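You operate a simulated robot arm through the tools that you are given. There is no shell and no other tool. Be economical: measure what you need, move in short steps, check, and stop when the job is done.

Carry out the task below with a simulated two-armed robot. There is one attempt and no reset: what you move stays moved.

TASK
Put one of the steel bushes from the top of the press bench on the rail at the marking station. Put the green tag block from the top deck of the trolley on top of the white element and the red tag block on the lower deck of the trolley. Lift the green lid open. Do these in any order. Set down upright: tag block.
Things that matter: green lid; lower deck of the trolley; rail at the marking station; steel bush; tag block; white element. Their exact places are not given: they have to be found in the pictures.

Only the result counts: the job must be done as asked and must still hold three seconds after the hand-in. Knocking over, shifting, dropping, spilling or breaking anything else fails it. A push-on lid holds only when it is set on centred and level and pressed home; a screw cap is set on level and turned clockwise until tight.

THE ROBOT
Two 6-joint arms with two-finger parallel grippers on one trunk, on a base that drives. Base frame: it is fixed to the floor where the robot stands at the start and does not move with it; the origin is under the middle of the robot, x ahead of it, y to its left, z up. Lengths are in mm, angles in degrees, forces in N, time in s.
The left shoulder is at the start at [60, 187, 1147], the right one opposite. Places, roughly: green lid [2500, 4900, 700]; lower deck of the trolley [-1500, -4800, 300]; rail at the marking station [2700, -4100, 800]; tag block [-1500, -4750, 750]; white element [-1500, -4750, 750]. Payload 1.57 kg a hand.
Tool frame (each hand has its own): the origin (TCP) lies between the finger pads and is the grasp point; the fingertips stand 30 mm ahead of it; z points along the fingers, y is the line along which they close. Largest opening 110 mm; finger width 24, thickness 12; the body of the gripper, 48 by 112 mm, starts 78 mm behind the TCP.
Orientation is that of the tool frame in the base frame, as a unit quaternion [x, y, z, w]. With the fingers straight down and closing along the base's y, the tool's x points along the base's -x, its y along +y and its z along -z.

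THE INTERFACE
- The arms move only by the tool servo_tool. It takes "left_moves", "right_moves" or both (then of equal length, played together; a hand with none holds still); each is a list of rows, each a list of 7 numbers: the shift along the base's x, y, z in units of 20 mm (1.0 is 20 mm), then the turn, a rotation vector about the base's x, y, z in units of 4 degrees (1.0 is 4 degrees), then the opening in per cent of the stroke, from 0 (shut) to 100 (fully open). In form: [[x, y, z, wx, wy, wz, claw], ...]. A call has 1 to 8 rows; each row shifts and turns the commanded pose from where the row before left it. A call with a number of a shift or a turn outside -1 to 1 is refused whole. A row lasts 0.2 s, in which the tool goes at most 50 mm and 8.6 degrees; a call with a longer step from one row to the next is refused whole, and so is a gripper value outside its range. A pose out of reach is approached as far as the arm can. The call stops where the force on the tool passes 40 N (or 10 N more than at its start, if that is more) or the arm is blocked; 0.2 s more then pass. Each finger travels about 153 mm/s and halts on what it meets, pressing with about 38 N; the grip force reading is that of the motor and also rises with nothing between the fingers. The clock runs only during rows and for 0.2 s after the last one: add rows that do not move to give the fingers time. It gives the time, the measured TCP pose, the force on the tool (base axes), the opening and the grip force at its end, in the units of the frame above (readings bear some noise), with the torque about the TCP (base axes, N m) and any sound that the robot's microphone picked up.
- Cameras (640 x 400 px; columns grow to the right, rows downward): "scene" is now at [17.5, -14.4, 1685.4]; the picture's right is [-0.19, -0.98, 0.00], its down [-0.75, 0.14, -0.64] and it looks along [0.63, -0.12, -0.77] (base axes); focal length 266 px, centre (320, 200). "left" rides on the left gripper at [70, -16, -141] in its tool frame; the picture's right is [0.23, 0.97, 0.00], its down [-0.86, 0.20, -0.48] and it looks along [-0.47, 0.11, 0.88] (tool axes); focal length 222 px, centre (320, 200). "right" rides on the right gripper at [70, 16, -141] in its tool frame; the picture's right is [-0.23, 0.97, 0.00], its down [-0.86, -0.20, -0.48] and it looks along [-0.47, -0.11, 0.88] (tool axes); focal length 222 px, centre (320, 200).
- grab_frame(camera): a new picture of that camera. No time passes.
- raise_lower(by): slides the trunk up (or, below 0, down) by that many mm; the arms and the scene camera ride with it, the base frame stays. It gives what a move gives, with no picture.
- drive_base(legs): drives the robot by 1 to 6 legs, each [ahead, left, turn to the left] in mm, mm and degrees, along the robot's own axes; the way and the turn of a leg run together, so that a leg with both is an arc; at most 1500 mm and 180 degrees a leg. The arms and the cameras ride along, it lands a little off, and it stops where it bumps. It gives what a move gives.
- turn_head(pan, tilt): turns the head with the scene camera to pan (to the left, within 86 degrees either way) and tilt (down, from -29 to 69), counted from straight ahead of the robot. It gives what a move gives.
- pixel_to_xyz(camera, pixels): there is no depth. For up to 12 entries [column, row, z] of the newest picture of that camera ("zoom" is the newest enlarged one), the place [x, y] in the base frame at which the ray of that pixel passes the height z, good to about 2 mm. No time passes.
- close_up(camera, box): a new picture of the part [left, top, right, bottom] of that camera's present view, enlarged. No time passes.
- hand_in(): hands the job in; it is judged then, once.

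Keep the steps short. Do not move on a guess: measure, check each grasp and each placing, and mend mistakes. In all there are 110 turns and 108 pictures (those below and enlarged ones count). Leave the grippers open and the arms clear of the work at the hand-in unless told otherwise, and finish with a single line.

The tools are called after "Request:" as a command line: name --argument value ..., lists and objects as JSON in quotes. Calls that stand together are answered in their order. servo_tool: Moves the arms, as the interface text tells. Its arguments: {"type":"object","properties":{"left_moves":{"type":"array","items":{"type":"array","items":{"type":"number"}}},"right_moves":{"type":"array","items":{"type":"array","items":{"type":"number"}}}},"required":[]} The other tools are called the same way: raise_lower (by) slides the trunk up or down; drive_base (legs) drives the base; turn_head (pan, tilt) turns the head that bears the scene camera; grab_frame (camera) takes a picture; pixel_to_xyz (camera, pixels) gives the place at which the rays of pixels pass given heights; close_up (camera, box) takes an enlarged picture of a part of a camera's view; hand_in () hands the job in.

At the start:

```text
t: 0.0
left_tcp_pos: [459.3, 97.8, 1115.0]
left_ee_rot: [0.0, 1.0, 0.0, 0.001]
left_ft_force: [0.1, -0.1, 0.0]
left_wrist_torque: [0.02, 0.03, 0.01]
left_opening: 109.7
left_grasp_force: 0.1
right_tcp_pos: [451.2, -259.5, 1114.8]
right_ee_rot: [0.0, 1.0, 0.0, 0.0]
right_ft_force: [0.2, -0.3, 0.9]
right_wrist_torque: [-0.02, 0.03, 0.0]
right_opening: 110.1
right_grasp_force: 0.0
trunk travel left (down, up): [-775.0, 215.0]
robot x, y, heading: [-2.1, -1.7, -0.1]
head pan, tilt: [-10.8, 50.2]
```

scene: 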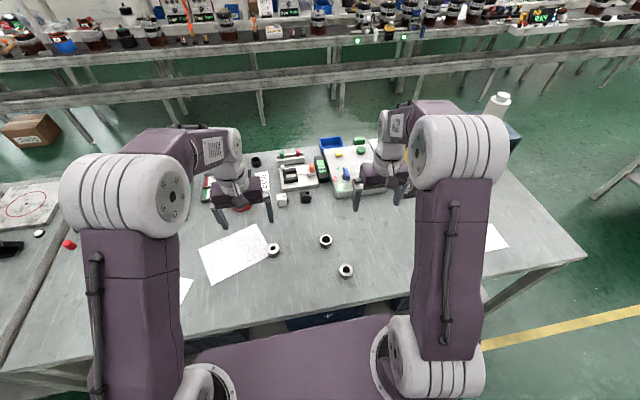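
right: 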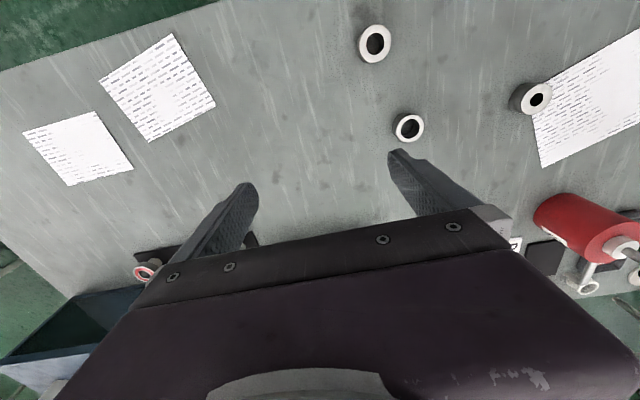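
left: 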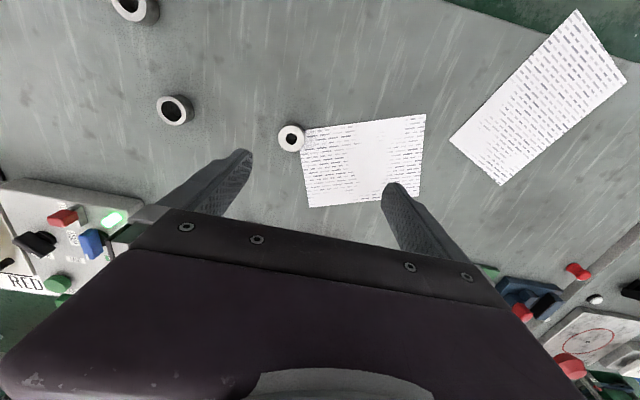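

I see three ring-shaped parts on the bench at about (273,250), (325,241) and (345,270). I'll enlarge that region to check them and measure.

Request:
close_up --camera "scene" --box '[180, 130, 420, 300]'

Request:
pixel_to_xyz --camera "scene" --pixels '[[273, 250, 750], [325, 241, 750], [345, 270, 750]]'

Request:
pixel_to_xyz --camera "right" --pixels '[[375, 43, 770], [409, 127, 770], [536, 98, 770]]'

Request:
pixel_to_xyz --camera "left" --pixels '[[134, 5, 770], [174, 110, 770], [291, 138, 770]]'

```text
2.35 times, centred on (300, 215) of scene
```

zoom: 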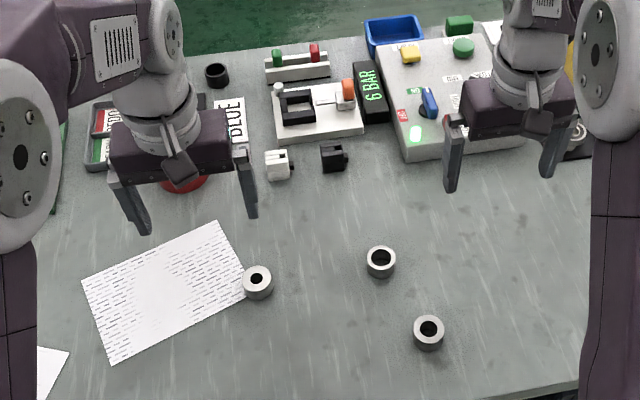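

```text
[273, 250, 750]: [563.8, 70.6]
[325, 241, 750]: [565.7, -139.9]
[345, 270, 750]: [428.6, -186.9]
```

```text
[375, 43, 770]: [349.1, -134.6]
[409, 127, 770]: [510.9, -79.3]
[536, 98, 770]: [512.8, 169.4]
```

```text
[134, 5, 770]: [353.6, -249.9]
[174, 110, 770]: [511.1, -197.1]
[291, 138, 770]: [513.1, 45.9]
```

The two hand cameras disagree at z=770; triangulating gives bush tops near z≈900. I'll look at each bush more closely to compare them and re-measure at that height.

Request:
close_up --camera "left" --box '[100, 0, 340, 170]'

Request:
pixel_to_xyz --camera "scene" --pixels '[[276, 245, 900], [322, 238, 900], [340.5, 264, 900], [276, 245, 880], [322, 238, 880], [340.5, 264, 880]]'

Request:
pixel_to_xyz --camera "right" --pixels '[[375, 43, 900], [409, 127, 900], [536, 98, 900]]'

Request:
pixel_to_xyz --camera "left" --pixels '[[174, 110, 900], [291, 138, 900]]'

```text
2.35 times, centred on (220, 85) of left
```

zoom: 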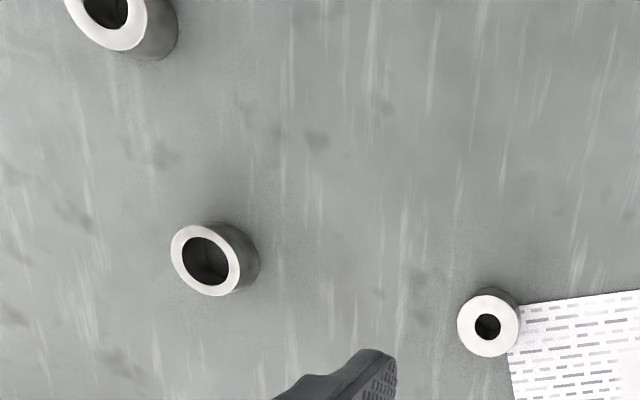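

```text
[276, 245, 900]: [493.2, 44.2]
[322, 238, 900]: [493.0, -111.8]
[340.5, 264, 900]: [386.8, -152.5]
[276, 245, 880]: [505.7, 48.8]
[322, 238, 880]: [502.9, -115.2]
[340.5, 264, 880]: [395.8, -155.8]
```

```text
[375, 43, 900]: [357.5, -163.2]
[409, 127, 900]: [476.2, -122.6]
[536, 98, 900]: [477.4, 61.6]
```

```text
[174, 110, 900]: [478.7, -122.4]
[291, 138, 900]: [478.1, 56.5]
```

All three look like steel bushes (one with a smaller bore). I take the middle one, at (478,-122), top z≈900. I'll bring the right hand above it and look.

Request:
servo_tool --right_moves '[[0.19, 0.98, -0.8, 0, 0, 0, 100], [0.19, 0.98, -0.8, 0, 0, 0, 100], [0.19, 0.98, -0.8, 0, 0, 0, 100], [0.19, 0.98, -0.8, 0, 0, 0, 100], [0.19, 0.98, -0.8, 0, 0, 0, 100], [0.19, 0.98, -0.8, 0, 0, 0, 100], [0.19, 0.98, -0.8, 0, 0, 0, 100]]'

Request:
grab_frame --camera "right"

```text
t: 1.6
left_tcp_pos: [458.3, 98.6, 1115.1]
left_ee_rot: [0.0, 1.0, 0.0, 0.001]
left_ft_force: [0.6, -0.3, 0.0]
left_wrist_torque: [-0.02, -0.04, -0.01]
left_opening: 110.1
left_grasp_force: 0.1
right_tcp_pos: [479.3, -120.1, 1005.2]
right_ee_rot: [0.0, 1.0, -0.001, 0.0]
right_ft_force: [-0.3, 0.6, -0.1]
right_wrist_torque: [-0.02, 0.02, 0.01]
right_opening: 109.8
right_grasp_force: 0.1
trunk travel left (down, up): [-775.0, 215.0]
robot x, y, heading: [1.8, 1.6, -0.1]
head pan, tilt: [-10.8, 50.2]
```

```text
102 pictures are left
```

right: 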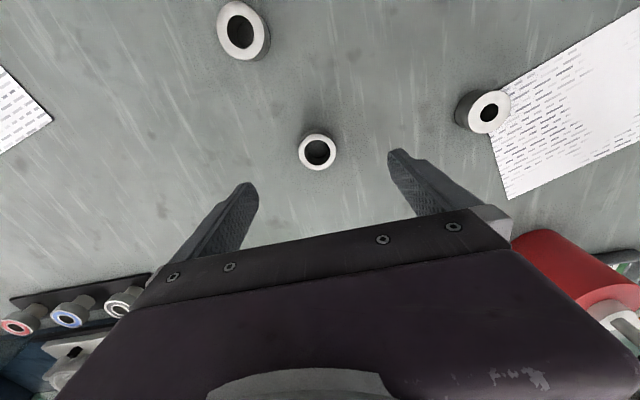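

The bush sits at (318,151), roughly between the fingers. I'll measure it and its edges from here.

Request:
pixel_to_xyz --camera "right" --pixels '[[318, 151, 900], [318, 151, 880], [318, 151, 860], [299, 151, 900], [337, 151, 900], [240, 26, 900], [240, 26, 870]]'

```text
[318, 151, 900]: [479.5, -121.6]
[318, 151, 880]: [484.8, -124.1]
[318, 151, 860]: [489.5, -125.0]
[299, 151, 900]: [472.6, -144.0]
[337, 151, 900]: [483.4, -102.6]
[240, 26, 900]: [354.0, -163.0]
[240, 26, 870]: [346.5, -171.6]
```

Consistent: centre (479,-121.6), top about 900, diameter ~42. I'll descend to TCP z≈905 and check.

Request:
servo_tool --right_moves '[[0, -0.08, -1, 0, 0, 0, 100], [0, 0, -1, 0, 0, 0, 100], [0, 0, -1, 0, 0, 0, 100], [0, 0, -1, 0, 0, 0, 100], [0, 0, -0.8, 0, 0, 0, 100]]'

Request:
grab_frame --camera "right"

```text
t: 2.8
left_tcp_pos: [456.8, 96.1, 1118.4]
left_ee_rot: [0.001, 1.0, 0.0, 0.0]
left_ft_force: [-0.6, -0.1, -0.1]
left_wrist_torque: [0.01, 0.0, 0.01]
left_opening: 110.0
left_grasp_force: 0.0
right_tcp_pos: [479.0, -124.0, 909.0]
right_ee_rot: [0.001, 1.0, 0.0, 0.003]
right_ft_force: [1.7, -0.7, 6.8]
right_wrist_torque: [-0.43, -0.03, 0.05]
right_opening: 110.0
right_grasp_force: 0.1
trunk travel left (down, up): [-775.0, 215.0]
robot x, y, heading: [1.1, -0.0, 0.0]
head pan, tilt: [-10.8, 50.2]
```

```text
101 pictures are left
```

right: 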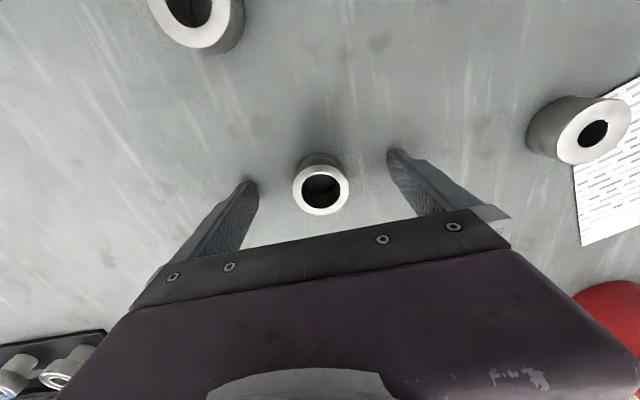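

There's 6.8 N upward at z=909, so the fingertips just touch the bench (~z 879). I'll lift 2 mm and close.

Request:
servo_tool --right_moves '[[0, 0, 0.15, 0, 0, 0, 100], [0, 0, 0, 0, 0, 0, 0], [0, 0, 0, 0, 0, 0, 0], [0, 0, 0, 0, 0, 0, 0]]'

Request:
grab_frame --camera "right"

```text
t: 3.8
left_tcp_pos: [458.2, 96.6, 1116.2]
left_ee_rot: [-0.001, 1.0, 0.0, 0.0]
left_ft_force: [-0.1, 0.3, 0.3]
left_wrist_torque: [0.01, -0.01, -0.04]
left_opening: 110.1
left_grasp_force: 0.0
right_tcp_pos: [478.8, -124.3, 911.5]
right_ee_rot: [0.0, 1.0, 0.0, 0.0]
right_ft_force: [-0.6, -1.1, 0.7]
right_wrist_torque: [-0.01, -0.01, 0.01]
right_opening: 40.7
right_grasp_force: 38.1
trunk travel left (down, up): [-775.0, 215.0]
robot x, y, heading: [-0.9, 1.3, 0.2]
head pan, tilt: [-10.8, 50.2]
```

```text
100 pictures are left
```

right: 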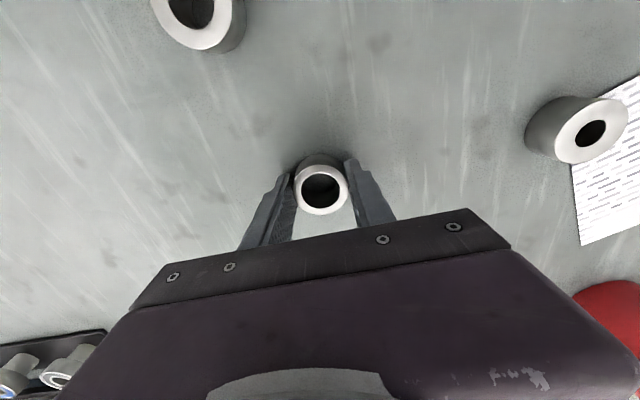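

Gripped, opening 40.7 at 38 N. Lifting 160 mm.

Request:
servo_tool --right_moves '[[0, 0, 1, 0, 0, 0, 0], [0, 0, 1, 0, 0, 0, 0], [0, 0, 1, 0, 0, 0, 0], [0, 0, 1, 0, 0, 0, 0], [0, 0, 1, 0, 0, 0, 0], [-0.5, -0.5, 1, 0, 0, 0, 0], [-1, -1, 1, 0, 0, 0, 0], [-1, -1, 1, 0, 0, 0, 0]]'

Request:
turn_head --pan -80 --tilt 15

Request:
grab_frame --camera "scene"

Request:
turn_head --pan 80 --tilt 15

Request:
grab_frame --camera "scene"

```text
t: 5.6
left_tcp_pos: [456.7, 96.3, 1117.7]
left_ee_rot: [0.001, 1.0, 0.0, 0.001]
left_ft_force: [-0.6, 0.3, 0.0]
left_wrist_torque: [0.02, 0.01, -0.02]
left_opening: 110.2
left_grasp_force: 0.2
right_tcp_pos: [426.4, -174.0, 1070.9]
right_ee_rot: [-0.001, 1.0, 0.001, 0.0]
right_ft_force: [-0.1, 0.2, -1.7]
right_wrist_torque: [0.0, -0.02, 0.03]
right_opening: 40.6
right_grasp_force: 38.4
trunk travel left (down, up): [-775.0, 215.0]
robot x, y, heading: [0.0, -1.1, -0.0]
head pan, tilt: [-10.8, 50.2]
```

```text
t: 7.0
left_tcp_pos: [458.5, 97.8, 1117.1]
left_ee_rot: [-0.001, 1.0, 0.0, 0.0]
left_ft_force: [0.2, -0.3, 0.2]
left_wrist_torque: [-0.01, -0.01, 0.02]
left_opening: 110.2
left_grasp_force: 0.1
right_tcp_pos: [428.3, -173.3, 1069.7]
right_ee_rot: [0.0, 1.0, 0.0, 0.0]
right_ft_force: [1.1, 0.2, -2.1]
right_wrist_torque: [-0.02, -0.01, -0.03]
right_opening: 40.6
right_grasp_force: 37.5
trunk travel left (down, up): [-775.0, 215.0]
robot x, y, heading: [-2.0, 0.2, 0.1]
head pan, tilt: [-80.0, 15.0]
```

```text
99 pictures are left
```

scene: 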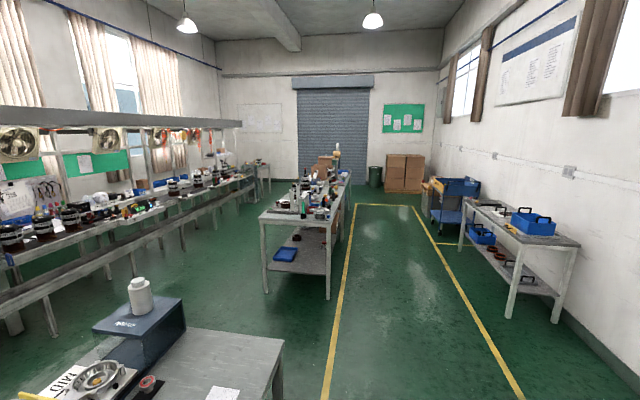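

```text
t: 9.5
left_tcp_pos: [458.6, 97.8, 1116.4]
left_ee_rot: [0.0, 1.0, 0.001, 0.0]
left_ft_force: [-0.8, -0.3, 0.5]
left_wrist_torque: [0.02, 0.0, 0.0]
left_opening: 110.1
left_grasp_force: 0.1
right_tcp_pos: [427.6, -172.5, 1070.3]
right_ee_rot: [0.0, 1.0, -0.001, 0.0]
right_ft_force: [-0.3, 0.3, -2.3]
right_wrist_torque: [0.01, 0.02, 0.01]
right_opening: 40.5
right_grasp_force: 37.3
trunk travel left (down, up): [-775.0, 215.0]
robot x, y, heading: [1.9, 1.6, -0.1]
head pan, tilt: [80.0, 15.0]
```

```text
98 pictures are left
```

scene: 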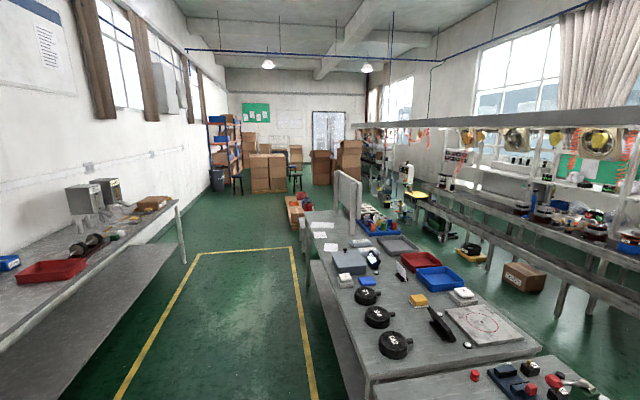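

Right side: the blue trolley is at about (455,195), a middle bench at (300,220), and the long line on the left. I'll look between them towards the marking station and measure floor points.

Request:
turn_head --pan -65 --tilt 15

Request:
grab_frame --camera "scene"

Request:
close_up --camera "scene" --box '[200, 110, 440, 260]'

```text
t: 11.8
left_tcp_pos: [458.3, 97.9, 1115.5]
left_ee_rot: [0.001, 1.0, 0.0, 0.0]
left_ft_force: [-0.4, -0.2, 0.2]
left_wrist_torque: [0.01, 0.01, 0.03]
left_opening: 110.0
left_grasp_force: 0.1
right_tcp_pos: [427.0, -172.9, 1069.4]
right_ee_rot: [0.0, 1.0, 0.0, 0.0]
right_ft_force: [-0.2, -0.4, -2.0]
right_wrist_torque: [-0.02, -0.03, 0.02]
right_opening: 40.6
right_grasp_force: 37.3
trunk travel left (down, up): [-775.0, 215.0]
robot x, y, heading: [0.7, -3.4, -0.2]
head pan, tilt: [-65.0, 15.0]
```

```text
97 pictures are left
```

scene: 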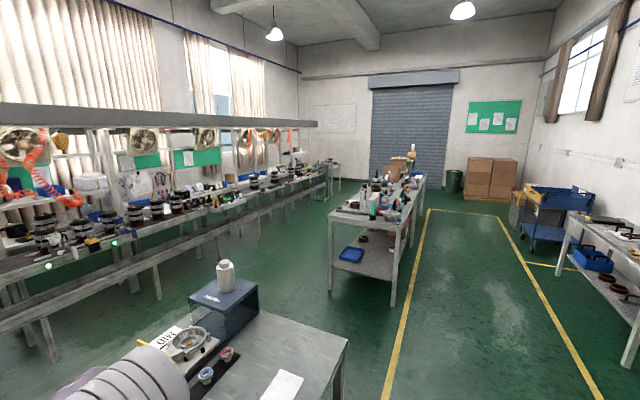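

```text
2.67 times, centred on (320, 185) of scene
```

zoom: 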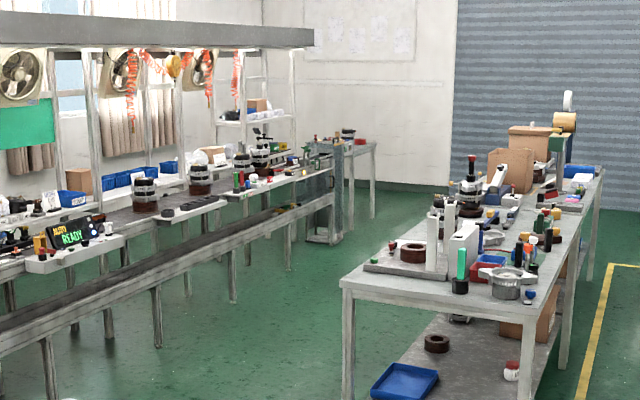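

The marking station should be on the long line around zoom (220-260,180). I'll measure floor points of the bench legs to plan the aisle route.

Request:
pixel_to_xyz --camera "zoom" --pixels '[[347, 395, 0], [232, 302, 0], [158, 347, 0], [290, 268, 0], [325, 240, 0], [240, 190, 800], [180, 208, 800], [320, 170, 800], [340, 280, 850], [600, 170, 850], [530, 310, 850], [85, 245, 800]]'

Request:
pixel_to_xyz --camera "scene" --pixels '[[330, 291, 0], [392, 306, 0], [135, 268, 0], [47, 360, 0], [348, 341, 860], [188, 300, 860], [333, 399, 0], [432, 210, 0], [385, 399, 0], [530, 250, 0], [630, 365, 0]]'

```text
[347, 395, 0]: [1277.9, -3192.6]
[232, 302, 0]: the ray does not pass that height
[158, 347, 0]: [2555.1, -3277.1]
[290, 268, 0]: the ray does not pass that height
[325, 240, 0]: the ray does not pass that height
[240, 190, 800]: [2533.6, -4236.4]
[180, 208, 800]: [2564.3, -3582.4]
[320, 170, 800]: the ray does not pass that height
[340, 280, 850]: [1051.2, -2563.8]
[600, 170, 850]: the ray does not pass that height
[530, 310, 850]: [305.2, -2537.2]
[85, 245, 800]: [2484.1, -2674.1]
```

```text
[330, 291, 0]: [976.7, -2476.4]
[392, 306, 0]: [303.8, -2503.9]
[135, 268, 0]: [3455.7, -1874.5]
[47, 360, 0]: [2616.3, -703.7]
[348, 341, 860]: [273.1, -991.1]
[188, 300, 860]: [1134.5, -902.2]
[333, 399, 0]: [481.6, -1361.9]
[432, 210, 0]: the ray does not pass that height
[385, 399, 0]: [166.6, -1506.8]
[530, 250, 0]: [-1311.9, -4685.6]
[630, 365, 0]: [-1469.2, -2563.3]
```

Aisle between the middle bench (x≈290–1060, y<-2500) and the line (front x≈2500) is wide. I'll back up a bit, slide right to y≈-1750, then drive ahead to x≈1650.

Request:
drive_base --legs '[[-150, 0, 0], [0, -1000, 0], [0, -750, 0], [1000, 0, 0], [800, 0, 0]]'

Request:
turn_head --pan -60 --tilt 25

Request:
grab_frame --camera "scene"

```text
t: 30.2
left_tcp_pos: [2098.0, -1643.1, 1116.7]
left_ee_rot: [-0.008, 1.0, -0.001, 0.0]
left_ft_force: [-0.4, 0.7, 0.6]
left_wrist_torque: [-0.01, 0.01, -0.01]
left_opening: 110.1
left_grasp_force: 0.1
right_tcp_pos: [2070.7, -1916.2, 1071.0]
right_ee_rot: [-0.008, 1.0, 0.0, -0.001]
right_ft_force: [0.5, 0.0, -2.3]
right_wrist_torque: [0.01, 0.0, 0.0]
right_opening: 40.2
right_grasp_force: 38.0
trunk travel left (down, up): [-775.0, 215.0]
robot x, y, heading: [1639.4, -1747.7, 0.8]
head pan, tilt: [-65.0, 15.0]
```

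```text
t: 30.9
left_tcp_pos: [2097.7, -1641.7, 1115.0]
left_ee_rot: [-0.008, 1.0, 0.0, 0.0]
left_ft_force: [0.2, 0.0, 0.3]
left_wrist_torque: [0.02, 0.02, 0.01]
left_opening: 110.1
left_grasp_force: 0.0
right_tcp_pos: [2072.7, -1913.5, 1069.4]
right_ee_rot: [-0.007, 1.0, 0.001, 0.001]
right_ft_force: [0.4, -0.3, -1.0]
right_wrist_torque: [0.02, 0.0, 0.01]
right_opening: 40.3
right_grasp_force: 37.9
trunk travel left (down, up): [-775.0, 215.0]
robot x, y, heading: [1641.2, -1748.3, 0.8]
head pan, tilt: [-60.0, 25.0]
```

```text
95 pictures are left
```

scene: 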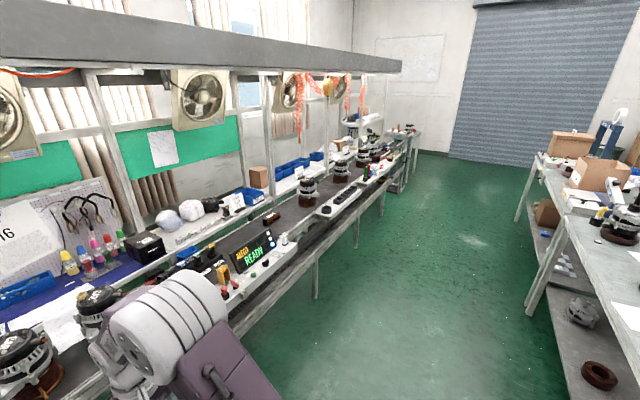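

Aisle is clear. I'll strafe right about 2350 mm (correcting heading), then look forward.

Request:
drive_base --legs '[[0, 0, -0.8], [0, -1200, 0], [0, -1150, 0]]'

Request:
turn_head --pan 0 --tilt 35

Request:
grab_frame --camera "scene"

```text
t: 42.9
left_tcp_pos: [2081.0, -4012.8, 1115.5]
left_ee_rot: [0.0, 1.0, -0.001, 0.0]
left_ft_force: [-0.2, -0.2, 0.4]
left_wrist_torque: [0.03, -0.03, -0.02]
left_opening: 109.7
left_grasp_force: 0.0
right_tcp_pos: [2050.6, -4283.5, 1070.5]
right_ee_rot: [-0.001, 1.0, 0.001, 0.0]
right_ft_force: [0.6, -0.3, -1.3]
right_wrist_torque: [0.02, -0.02, 0.0]
right_opening: 40.4
right_grasp_force: 37.1
trunk travel left (down, up): [-775.0, 215.0]
robot x, y, heading: [1625.1, -4109.8, 0.0]
head pan, tilt: [-60.0, 25.0]
```

```text
t: 44.2
left_tcp_pos: [2081.5, -4012.0, 1115.9]
left_ee_rot: [0.0, 1.0, 0.001, 0.0]
left_ft_force: [-0.2, 0.4, 0.3]
left_wrist_torque: [0.02, 0.02, -0.02]
left_opening: 110.1
left_grasp_force: 0.1
right_tcp_pos: [2051.1, -4283.2, 1070.3]
right_ee_rot: [0.0, 1.0, 0.001, 0.0]
right_ft_force: [-0.6, -0.5, -0.5]
right_wrist_torque: [-0.02, 0.02, 0.02]
right_opening: 39.8
right_grasp_force: 37.9
trunk travel left (down, up): [-775.0, 215.0]
robot x, y, heading: [1622.0, -4109.2, 0.2]
head pan, tilt: [0.0, 35.0]
```

```text
94 pictures are left
```

scene: 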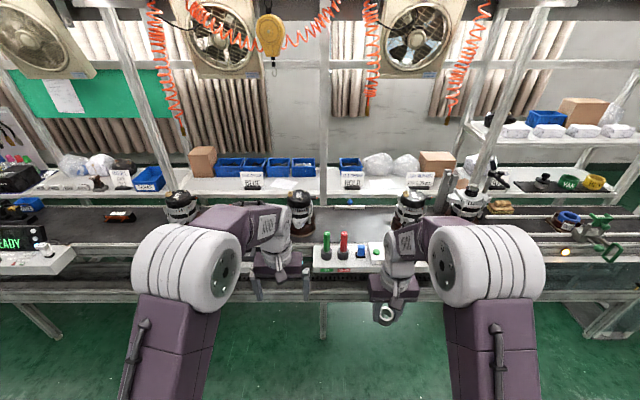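

I see a white panel with buttons at (350,255) and other things along the line. I'll enlarge.

Request:
close_up --camera "scene" --box '[120, 180, 440, 340]'

Request:
close_up --camera "scene" --box '[400, 130, 640, 300]'

Request:
grab_frame --camera "right"

```text
2.00 times, centred on (280, 260) of scene
```

zoom: 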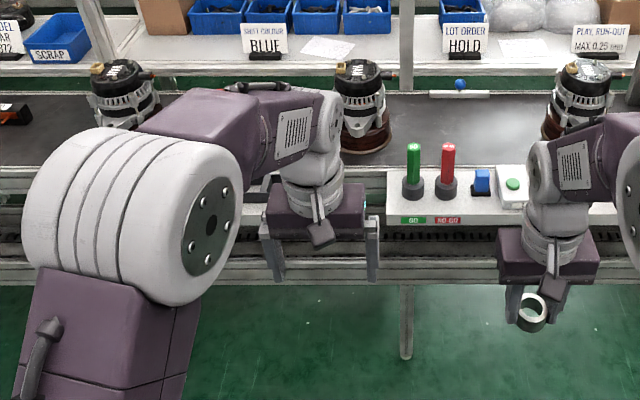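

```text
2.35 times, centred on (520, 215) of scene
```

zoom: 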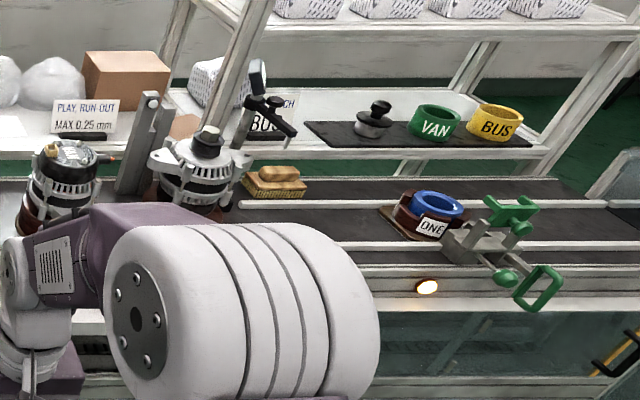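

```text
91 pictures are left
```

right: 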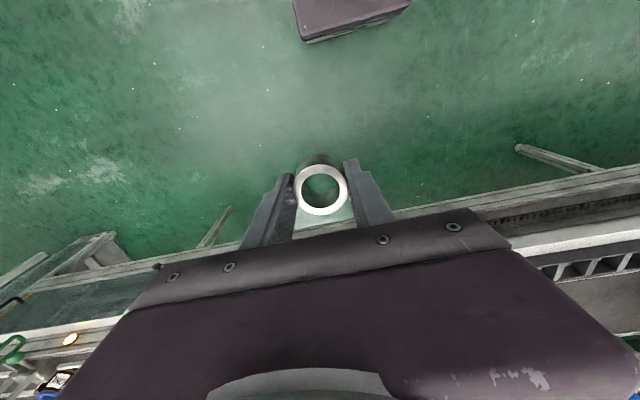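

The rail should be near (320,225). I'll enlarge just that area.

Request:
close_up --camera "scene" --box '[230, 200, 430, 300]'

Request:
grab_frame --camera "left"

```text
3.20 times, centred on (330, 250) of scene
```

zoom: 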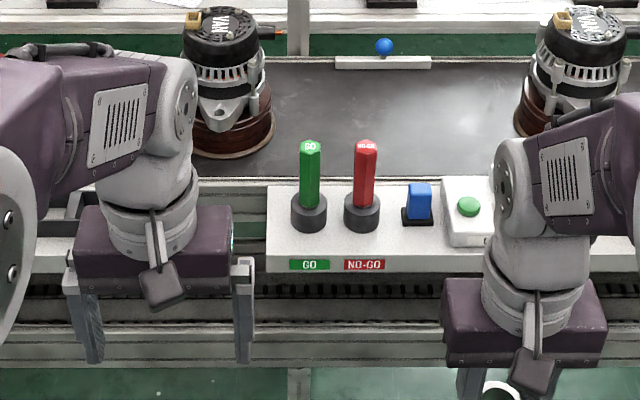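

```text
89 pictures are left
```

left: 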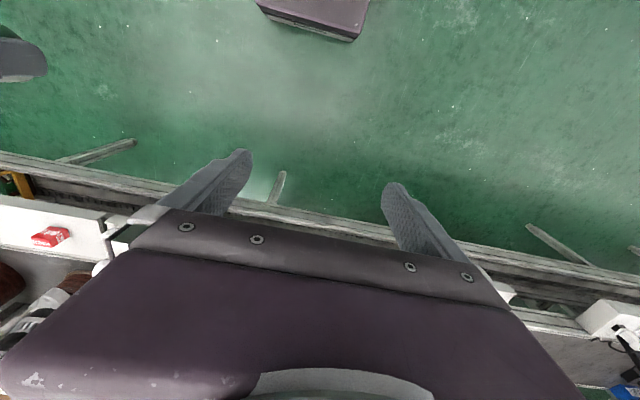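

The arms hide part of the line. I'll strafe left 400 mm to see what the left arm was hiding.

Request:
drive_base --legs '[[0, 400, 0]]'

Request:
close_up --camera "scene" --box '[200, 170, 500, 350]'

Request:
close_up --camera "scene" --box '[0, 170, 200, 300]'

```text
t: 46.6
left_tcp_pos: [2083.7, -3622.5, 1118.2]
left_ee_rot: [0.002, 1.0, 0.002, 0.0]
left_ft_force: [-0.4, -0.6, -0.3]
left_wrist_torque: [-0.02, -0.02, -0.01]
left_opening: 110.0
left_grasp_force: 0.1
right_tcp_pos: [2051.3, -3892.9, 1069.6]
right_ee_rot: [0.003, 1.0, 0.001, 0.0]
right_ft_force: [0.0, -0.3, -0.8]
right_wrist_torque: [0.0, 0.01, -0.02]
right_opening: 39.9
right_grasp_force: 38.1
trunk travel left (down, up): [-775.0, 215.0]
robot x, y, heading: [1624.0, -3716.1, -0.3]
head pan, tilt: [0.0, 35.0]
```

```text
2.13 times, centred on (350, 260) of scene
```

zoom: 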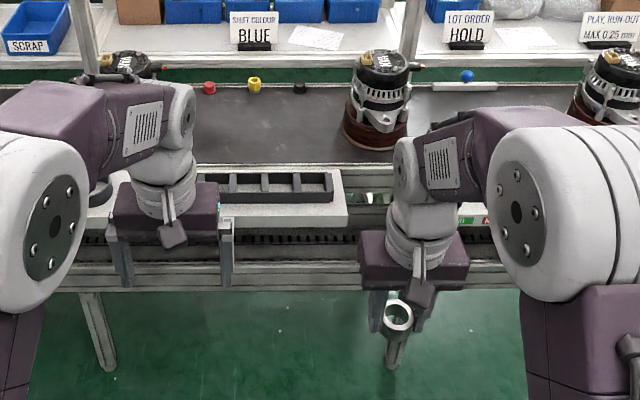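

```text
3.08 times, centred on (100, 235) of scene
```

zoom: 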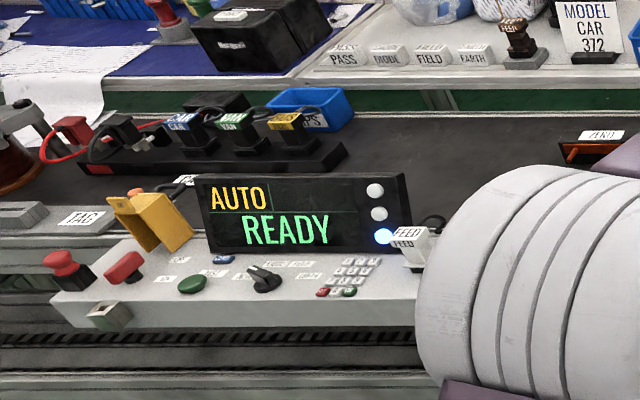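

There's a dark slotted rail on a white panel at zoom (280,187), previously hidden. I'll move the left hand up and to the side, to see it fully.

Request:
servo_tool --left_moves '[[-0.5, 1, 0.8, 0, 0, 0, 100], [-0.5, 1, 0.8, 0, 0, 0, 100], [-0.5, 1, 0.8, 0, 0, 0, 100], [-0.5, 1, 0.8, 0, 0, 0, 100], [-0.5, 1, 0.8, 0, 0, 0, 100], [-0.5, 1, 0.8, 0, 0, 0, 100], [-0.5, 1, 0, 0, 0, 0, 100], [-0.5, 1, 0, 0, 0, 0, 100]]'

Request:
grab_frame --camera "scene"

Request:
close_up --camera "scene" --box '[200, 190, 400, 300]'

```text
t: 48.4
left_tcp_pos: [2004.0, -3460.3, 1212.6]
left_ee_rot: [0.003, 1.0, -0.001, 0.0]
left_ft_force: [-0.6, 0.1, -0.7]
left_wrist_torque: [0.0, -0.04, -0.02]
left_opening: 110.2
left_grasp_force: 0.1
right_tcp_pos: [2051.0, -3891.5, 1070.3]
right_ee_rot: [0.003, 1.0, 0.0, -0.001]
right_ft_force: [0.5, -0.4, -2.2]
right_wrist_torque: [-0.05, 0.01, -0.04]
right_opening: 40.1
right_grasp_force: 37.8
trunk travel left (down, up): [-775.0, 215.0]
robot x, y, heading: [1624.3, -3717.1, -0.3]
head pan, tilt: [0.0, 35.0]
```

```text
86 pictures are left
```

scene: 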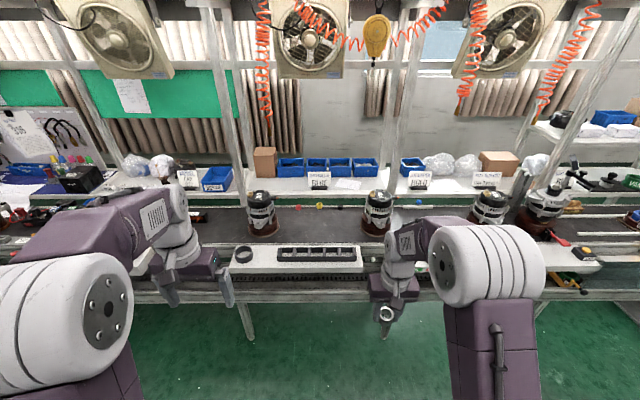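

```text
3.20 times, centred on (300, 245) of scene
```

zoom: 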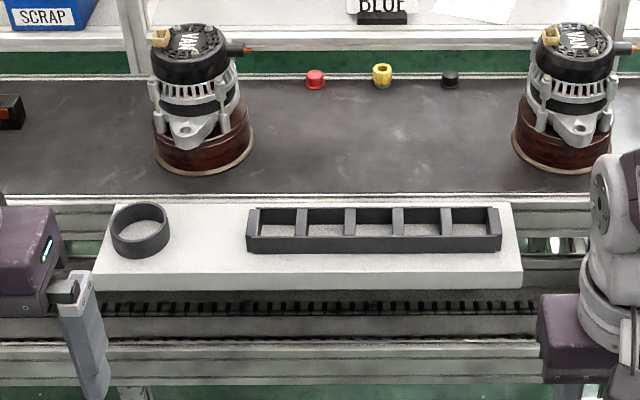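

I see a five-pocket dark rack and a ring on a white panel. I'll measure these and other candidates against the rough rail place.

Request:
pixel_to_xyz --camera "zoom" --pixels '[[373, 230, 800], [248, 250, 800], [500, 248, 800], [373, 265, 780], [140, 230, 800], [200, 165, 760], [200, 165, 800], [360, 350, 800]]'

Request:
turn_head --pan -25 --tilt 35

Request:
grab_frame --camera "scene"

```text
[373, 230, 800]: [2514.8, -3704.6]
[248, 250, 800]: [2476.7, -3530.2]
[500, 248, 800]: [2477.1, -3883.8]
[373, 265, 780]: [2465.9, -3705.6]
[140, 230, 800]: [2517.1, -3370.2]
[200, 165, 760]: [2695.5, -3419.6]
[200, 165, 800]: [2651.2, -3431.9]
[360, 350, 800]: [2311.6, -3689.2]
```

```text
t: 49.3
left_tcp_pos: [2002.4, -3460.9, 1212.6]
left_ee_rot: [0.002, 1.0, 0.0, 0.0]
left_ft_force: [0.9, -0.1, -0.3]
left_wrist_torque: [0.02, 0.02, 0.01]
left_opening: 109.8
left_grasp_force: 0.0
right_tcp_pos: [2050.1, -3892.2, 1070.2]
right_ee_rot: [0.003, 1.0, 0.0, 0.0]
right_ft_force: [-0.4, 0.4, -1.7]
right_wrist_torque: [0.01, 0.06, -0.04]
right_opening: 39.8
right_grasp_force: 38.4
trunk travel left (down, up): [-775.0, 215.0]
robot x, y, heading: [1625.8, -3714.1, -0.2]
head pan, tilt: [-25.0, 35.0]
```

```text
84 pictures are left
```

scene: 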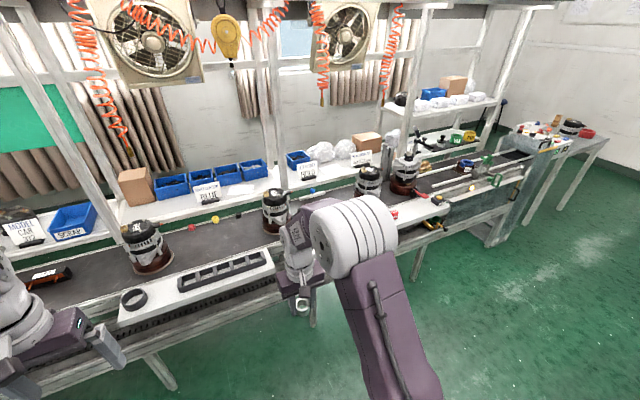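

The rack is at y≈-3700; the rough rail place is y≈-4100. I want to see the region around y=-4100…-4700 before deciding, so I'll strafe right 650 mm and look.

Request:
drive_base --legs '[[0, -650, 0]]'

Request:
turn_head --pan 0 --tilt 35

Request:
close_up --camera "scene" --box '[190, 160, 430, 310]'

Request:
close_up --camera "scene" --box '[400, 160, 640, 310]'

```text
t: 52.9
left_tcp_pos: [1999.9, -4099.0, 1212.8]
left_ee_rot: [-0.002, 1.0, 0.0, 0.0]
left_ft_force: [0.1, -0.1, 0.3]
left_wrist_torque: [-0.02, -0.01, -0.01]
left_opening: 109.8
left_grasp_force: 0.1
right_tcp_pos: [2052.0, -4530.0, 1070.9]
right_ee_rot: [-0.002, 1.0, 0.0, -0.001]
right_ft_force: [-0.6, 0.2, -1.8]
right_wrist_torque: [0.0, 0.01, -0.02]
right_opening: 40.0
right_grasp_force: 38.1
trunk travel left (down, up): [-775.0, 215.0]
robot x, y, heading: [1624.1, -4359.4, 0.1]
head pan, tilt: [-25.0, 35.0]
```

```text
t: 53.8
left_tcp_pos: [1999.5, -4101.4, 1211.8]
left_ee_rot: [-0.003, 1.0, 0.0, 0.0]
left_ft_force: [-1.4, 0.5, 0.7]
left_wrist_torque: [0.0, 0.01, 0.03]
left_opening: 110.0
left_grasp_force: 0.1
right_tcp_pos: [2053.2, -4530.4, 1071.2]
right_ee_rot: [-0.002, 1.0, 0.0, 0.0]
right_ft_force: [0.2, -0.5, -1.4]
right_wrist_torque: [-0.02, -0.01, 0.01]
right_opening: 40.0
right_grasp_force: 38.1
trunk travel left (down, up): [-775.0, 215.0]
robot x, y, heading: [1627.1, -4359.5, 0.3]
head pan, tilt: [0.0, 35.0]
```

```text
2.67 times, centred on (310, 235) of scene
```

zoom: 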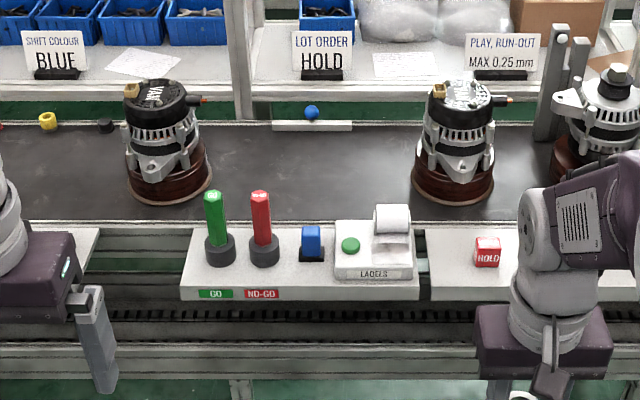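

```text
2.67 times, centred on (520, 235) of scene
```

zoom: 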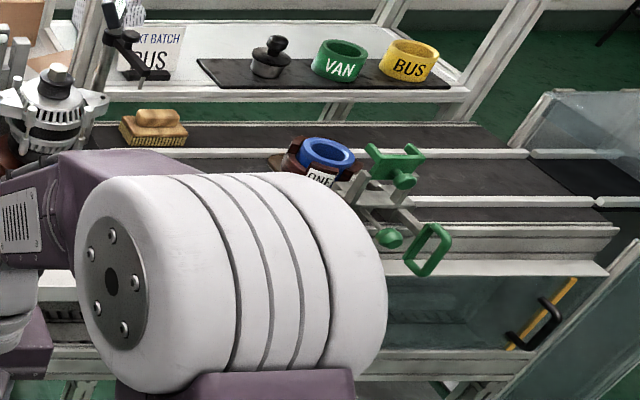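

Candidates: the white strip with a blue ball at zoom (311,125) on the belt's back edge, near y≈-4350. I'll zoom in more and measure.

Request:
close_up --camera "scene" --box '[180, 185, 340, 245]'

Request:
pixel_to_xyz --camera "zoom" --pixels '[[370, 85, 800], [320, 85, 800], [80, 80, 800], [370, 60, 800], [310, 330, 800]]'

```text
4.00 times, centred on (260, 215) of scene
```

zoom: 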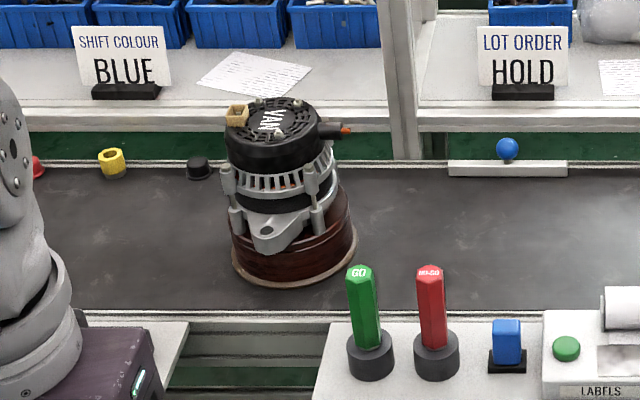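

```text
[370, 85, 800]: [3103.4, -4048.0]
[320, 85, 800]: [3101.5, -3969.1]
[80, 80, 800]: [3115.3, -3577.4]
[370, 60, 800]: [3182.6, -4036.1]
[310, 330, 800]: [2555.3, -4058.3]
```

Need to see the right panel too, hidden behind the right arm. Strafe right 450 more.

Request:
drive_base --legs '[[0, -450, 0]]'

Request:
close_up --camera "scene" --box '[200, 160, 440, 310]'

Request:
pixel_to_xyz --camera "zoom" --pixels '[[100, 240, 800], [320, 240, 800], [320, 120, 800], [320, 210, 800], [0, 125, 800]]'

```text
t: 56.5
left_tcp_pos: [2001.9, -4554.0, 1210.7]
left_ee_rot: [-0.002, 1.0, 0.0, 0.0]
left_ft_force: [-0.1, 1.7, 0.2]
left_wrist_torque: [0.0, -0.02, 0.0]
left_opening: 109.8
left_grasp_force: 0.1
right_tcp_pos: [2054.7, -4984.3, 1070.3]
right_ee_rot: [-0.003, 1.0, -0.001, 0.0]
right_ft_force: [0.1, 0.6, -2.4]
right_wrist_torque: [0.0, -0.02, -0.01]
right_opening: 40.0
right_grasp_force: 37.8
trunk travel left (down, up): [-775.0, 215.0]
robot x, y, heading: [1626.5, -4816.8, 0.5]
head pan, tilt: [0.0, 35.0]
```

```text
2.67 times, centred on (320, 235) of scene
```

zoom: 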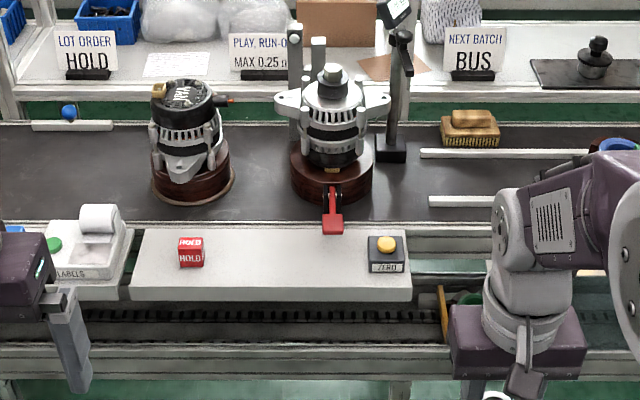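

```text
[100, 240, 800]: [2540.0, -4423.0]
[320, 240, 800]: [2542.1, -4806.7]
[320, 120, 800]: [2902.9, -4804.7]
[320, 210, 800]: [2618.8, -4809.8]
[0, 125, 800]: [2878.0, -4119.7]
```

I can't settle the rail from this alone; seeing how accurate the rough places are at the trolley will help calibrate. I keep the bush gripped and look right/behind to plan the route round the middle bench.

Request:
turn_head --pan -86 --tilt 20

Request:
grab_frame --camera "scene"

Request:
pixel_to_xyz --camera "scene" --pixels '[[320, 150, 0], [450, 200, 0], [450, 250, 0], [550, 250, 0], [320, 250, 0], [200, 250, 0]]'

```text
t: 58.1
left_tcp_pos: [2002.1, -4553.8, 1213.2]
left_ee_rot: [-0.002, 1.0, 0.0, 0.0]
left_ft_force: [-0.7, 0.0, -0.4]
left_wrist_torque: [-0.02, 0.02, 0.06]
left_opening: 109.9
left_grasp_force: 0.0
right_tcp_pos: [2053.9, -4985.2, 1070.6]
right_ee_rot: [-0.002, 1.0, 0.0, 0.0]
right_ft_force: [1.2, 0.0, -1.7]
right_wrist_torque: [-0.02, 0.03, -0.02]
right_opening: 40.1
right_grasp_force: 38.1
trunk travel left (down, up): [-775.0, 215.0]
robot x, y, heading: [1623.3, -4813.6, 0.2]
head pan, tilt: [-85.9, 20.0]
```

```text
79 pictures are left
```

scene: 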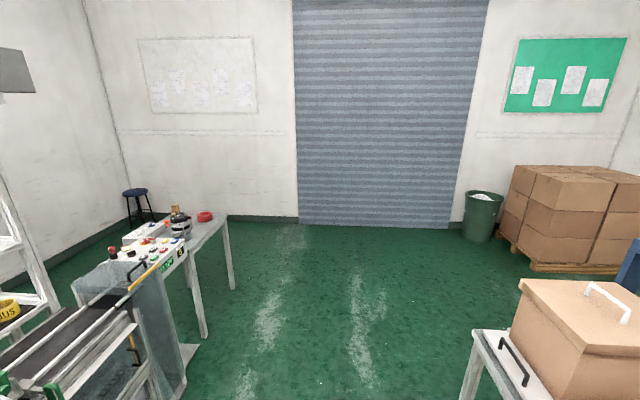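

```text
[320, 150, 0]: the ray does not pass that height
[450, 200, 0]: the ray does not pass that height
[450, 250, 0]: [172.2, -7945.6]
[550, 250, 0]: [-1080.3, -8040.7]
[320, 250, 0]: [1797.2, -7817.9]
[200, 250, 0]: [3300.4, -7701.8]
```

Bench ends near y≈-5650. I'll strafe to y≈-6400, turn to face -x, and drive to x≈-450.

Request:
drive_base --legs '[[0, -800, 0], [0, -800, 0], [0, 0, -90], [0, 0, -90], [1050, 0, 0], [1050, 0, 0]]'

Request:
turn_head --pan -50 --tilt 25

Request:
grab_frame --camera "scene"

```text
t: 84.0
left_tcp_pos: [-841.4, -6670.3, 1212.0]
left_ee_rot: [1.0, -0.011, 0.001, 0.0]
left_ft_force: [-0.4, 0.7, 0.4]
left_wrist_torque: [0.0, 0.0, -0.04]
left_opening: 110.2
left_grasp_force: 0.1
right_tcp_pos: [-882.9, -6239.7, 1069.9]
right_ee_rot: [1.0, -0.011, 0.001, -0.001]
right_ft_force: [0.3, 0.4, -1.2]
right_wrist_torque: [-0.04, -0.01, -0.01]
right_opening: 40.0
right_grasp_force: 38.0
trunk travel left (down, up): [-775.0, 215.0]
robot x, y, heading: [-461.4, -6420.0, 178.8]
head pan, tilt: [-85.9, 20.0]
```

```text
t: 85.1
left_tcp_pos: [-842.1, -6669.8, 1211.6]
left_ee_rot: [1.0, -0.01, 0.0, 0.0]
left_ft_force: [-0.5, -0.3, -0.5]
left_wrist_torque: [-0.03, 0.02, 0.0]
left_opening: 109.9
left_grasp_force: 0.1
right_tcp_pos: [-882.8, -6238.7, 1071.1]
right_ee_rot: [1.0, -0.01, 0.0, 0.0]
right_ft_force: [0.9, 0.3, -2.0]
right_wrist_torque: [0.0, 0.0, 0.03]
right_opening: 40.1
right_grasp_force: 37.4
trunk travel left (down, up): [-775.0, 215.0]
robot x, y, heading: [-461.1, -6424.5, 178.8]
head pan, tilt: [-50.0, 25.0]
```

```text
78 pictures are left
```

scene: 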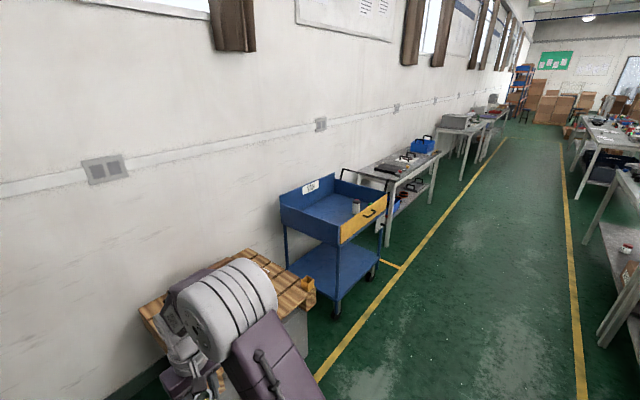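

The trolley is at (335,230). Heading 178.8; I'll fix 1.2° and strafe right 1600 mm to face it.

Request:
drive_base --legs '[[0, 0, 1.2], [0, -800, 0], [0, -800, 0]]'

Request:
turn_head --pan 0 --tilt 35

Request:
grab_frame --camera "scene"

Request:
close_up --camera "scene" --box '[220, 150, 420, 350]'

```text
t: 93.5
left_tcp_pos: [-846.7, -5093.4, 1213.3]
left_ee_rot: [1.0, 0.0, 0.0, 0.001]
left_ft_force: [0.7, 0.5, 0.7]
left_wrist_torque: [0.02, -0.03, -0.02]
left_opening: 110.1
left_grasp_force: 0.0
right_tcp_pos: [-894.8, -4663.8, 1071.1]
right_ee_rot: [1.0, 0.0, 0.0, 0.0]
right_ft_force: [0.7, 0.3, -1.6]
right_wrist_torque: [0.04, 0.02, 0.03]
right_opening: 40.3
right_grasp_force: 38.1
trunk travel left (down, up): [-775.0, 215.0]
robot x, y, heading: [-468.2, -4833.5, 179.9]
head pan, tilt: [-50.0, 25.0]
```

```text
t: 94.7
left_tcp_pos: [-846.6, -5093.5, 1212.4]
left_ee_rot: [1.0, -0.002, 0.0, -0.001]
left_ft_force: [0.5, -0.4, -0.2]
left_wrist_torque: [0.03, 0.0, 0.02]
left_opening: 110.3
left_grasp_force: 0.0
right_tcp_pos: [-894.8, -4663.2, 1070.2]
right_ee_rot: [1.0, -0.001, 0.001, 0.0]
right_ft_force: [-0.6, 0.3, -0.6]
right_wrist_torque: [0.02, 0.01, -0.01]
right_opening: 40.0
right_grasp_force: 37.9
trunk travel left (down, up): [-775.0, 215.0]
robot x, y, heading: [-465.3, -4834.2, 179.9]
head pan, tilt: [0.0, 35.0]
```

```text
77 pictures are left
```

scene: 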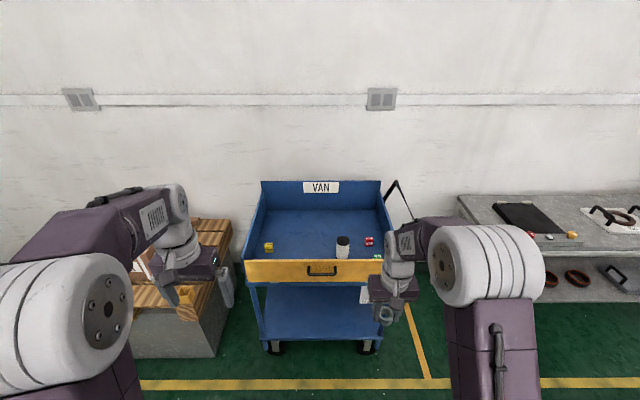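

```text
2.00 times, centred on (320, 250) of scene
```

zoom: 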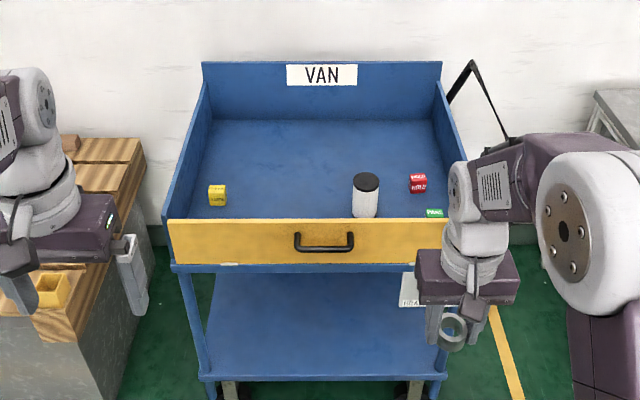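

On the top deck: yellow block (215,195), white cylinder (366,195), red block (418,183), green block (435,212, partly hidden behind the yellow front). Measuring for calibration.

Request:
pixel_to_xyz --camera "zoom" --pixels '[[366, 215, 700], [366, 182, 800], [418, 190, 700], [418, 190, 750], [435, 212, 750], [215, 203, 700], [172, 220, 800], [455, 220, 800], [172, 262, 700], [206, 380, 300], [436, 380, 300], [200, 120, 700]]'

```text
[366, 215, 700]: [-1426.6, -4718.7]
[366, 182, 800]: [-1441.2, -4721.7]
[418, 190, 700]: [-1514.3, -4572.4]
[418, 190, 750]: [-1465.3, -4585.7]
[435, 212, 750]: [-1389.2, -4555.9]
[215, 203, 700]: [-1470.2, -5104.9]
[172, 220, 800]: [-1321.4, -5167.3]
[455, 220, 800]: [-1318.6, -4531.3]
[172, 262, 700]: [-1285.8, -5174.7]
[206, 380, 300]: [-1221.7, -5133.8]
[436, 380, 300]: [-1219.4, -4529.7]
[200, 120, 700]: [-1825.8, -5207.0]
```

Calibration: white element measured ≈(-1430,-4720), so rough places are good to ~100–200 mm. Next I need the base's front extent; I'll look with the right camera, where the base shows at the top, and get a downward scene view.

Request:
grab_frame --camera "right"

Request:
turn_head --pan 0 --tilt 69

Request:
grab_frame --camera "scene"

Request:
pixel_to_xyz --camera "right" --pixels '[[350, 38, 300], [350, 38, 150], [350, 38, 400]]'

Request:
pixel_to_xyz --camera "scene" --pixels '[[320, 250, 300], [320, 300, 300], [320, 350, 300], [320, 150, 0], [320, 100, 0]]'

```text
75 pictures are left
```

right: 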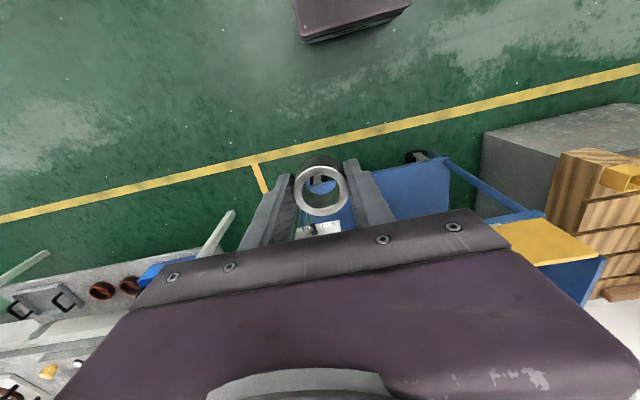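

```text
t: 95.7
left_tcp_pos: [-846.4, -5092.9, 1211.8]
left_ee_rot: [1.0, -0.001, 0.0, 0.0]
left_ft_force: [0.2, 0.1, 0.3]
left_wrist_torque: [-0.01, -0.02, -0.02]
left_opening: 110.0
left_grasp_force: 0.0
right_tcp_pos: [-895.4, -4662.1, 1071.0]
right_ee_rot: [1.0, 0.0, 0.0, 0.0]
right_ft_force: [0.2, -0.7, -2.0]
right_wrist_torque: [0.03, -0.02, -0.03]
right_opening: 39.9
right_grasp_force: 37.9
trunk travel left (down, up): [-775.0, 215.0]
robot x, y, heading: [-468.1, -4837.5, 179.8]
head pan, tilt: [0.0, 68.8]
```

```text
74 pictures are left
```

scene: 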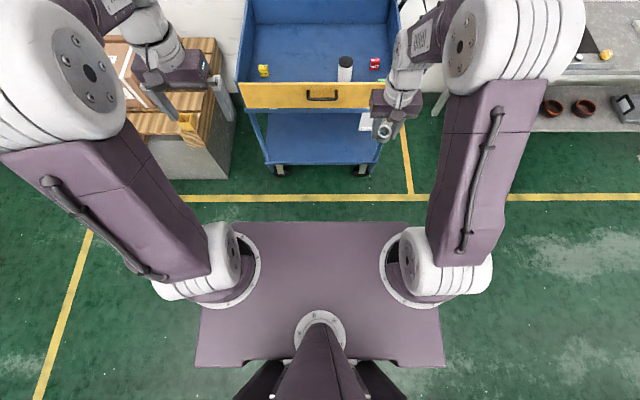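

```text
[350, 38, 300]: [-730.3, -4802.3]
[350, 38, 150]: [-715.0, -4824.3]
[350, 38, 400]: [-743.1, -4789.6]
```

```text
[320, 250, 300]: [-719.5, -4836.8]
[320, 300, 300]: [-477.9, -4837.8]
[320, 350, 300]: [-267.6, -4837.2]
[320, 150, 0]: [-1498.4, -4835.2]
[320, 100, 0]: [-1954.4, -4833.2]
```

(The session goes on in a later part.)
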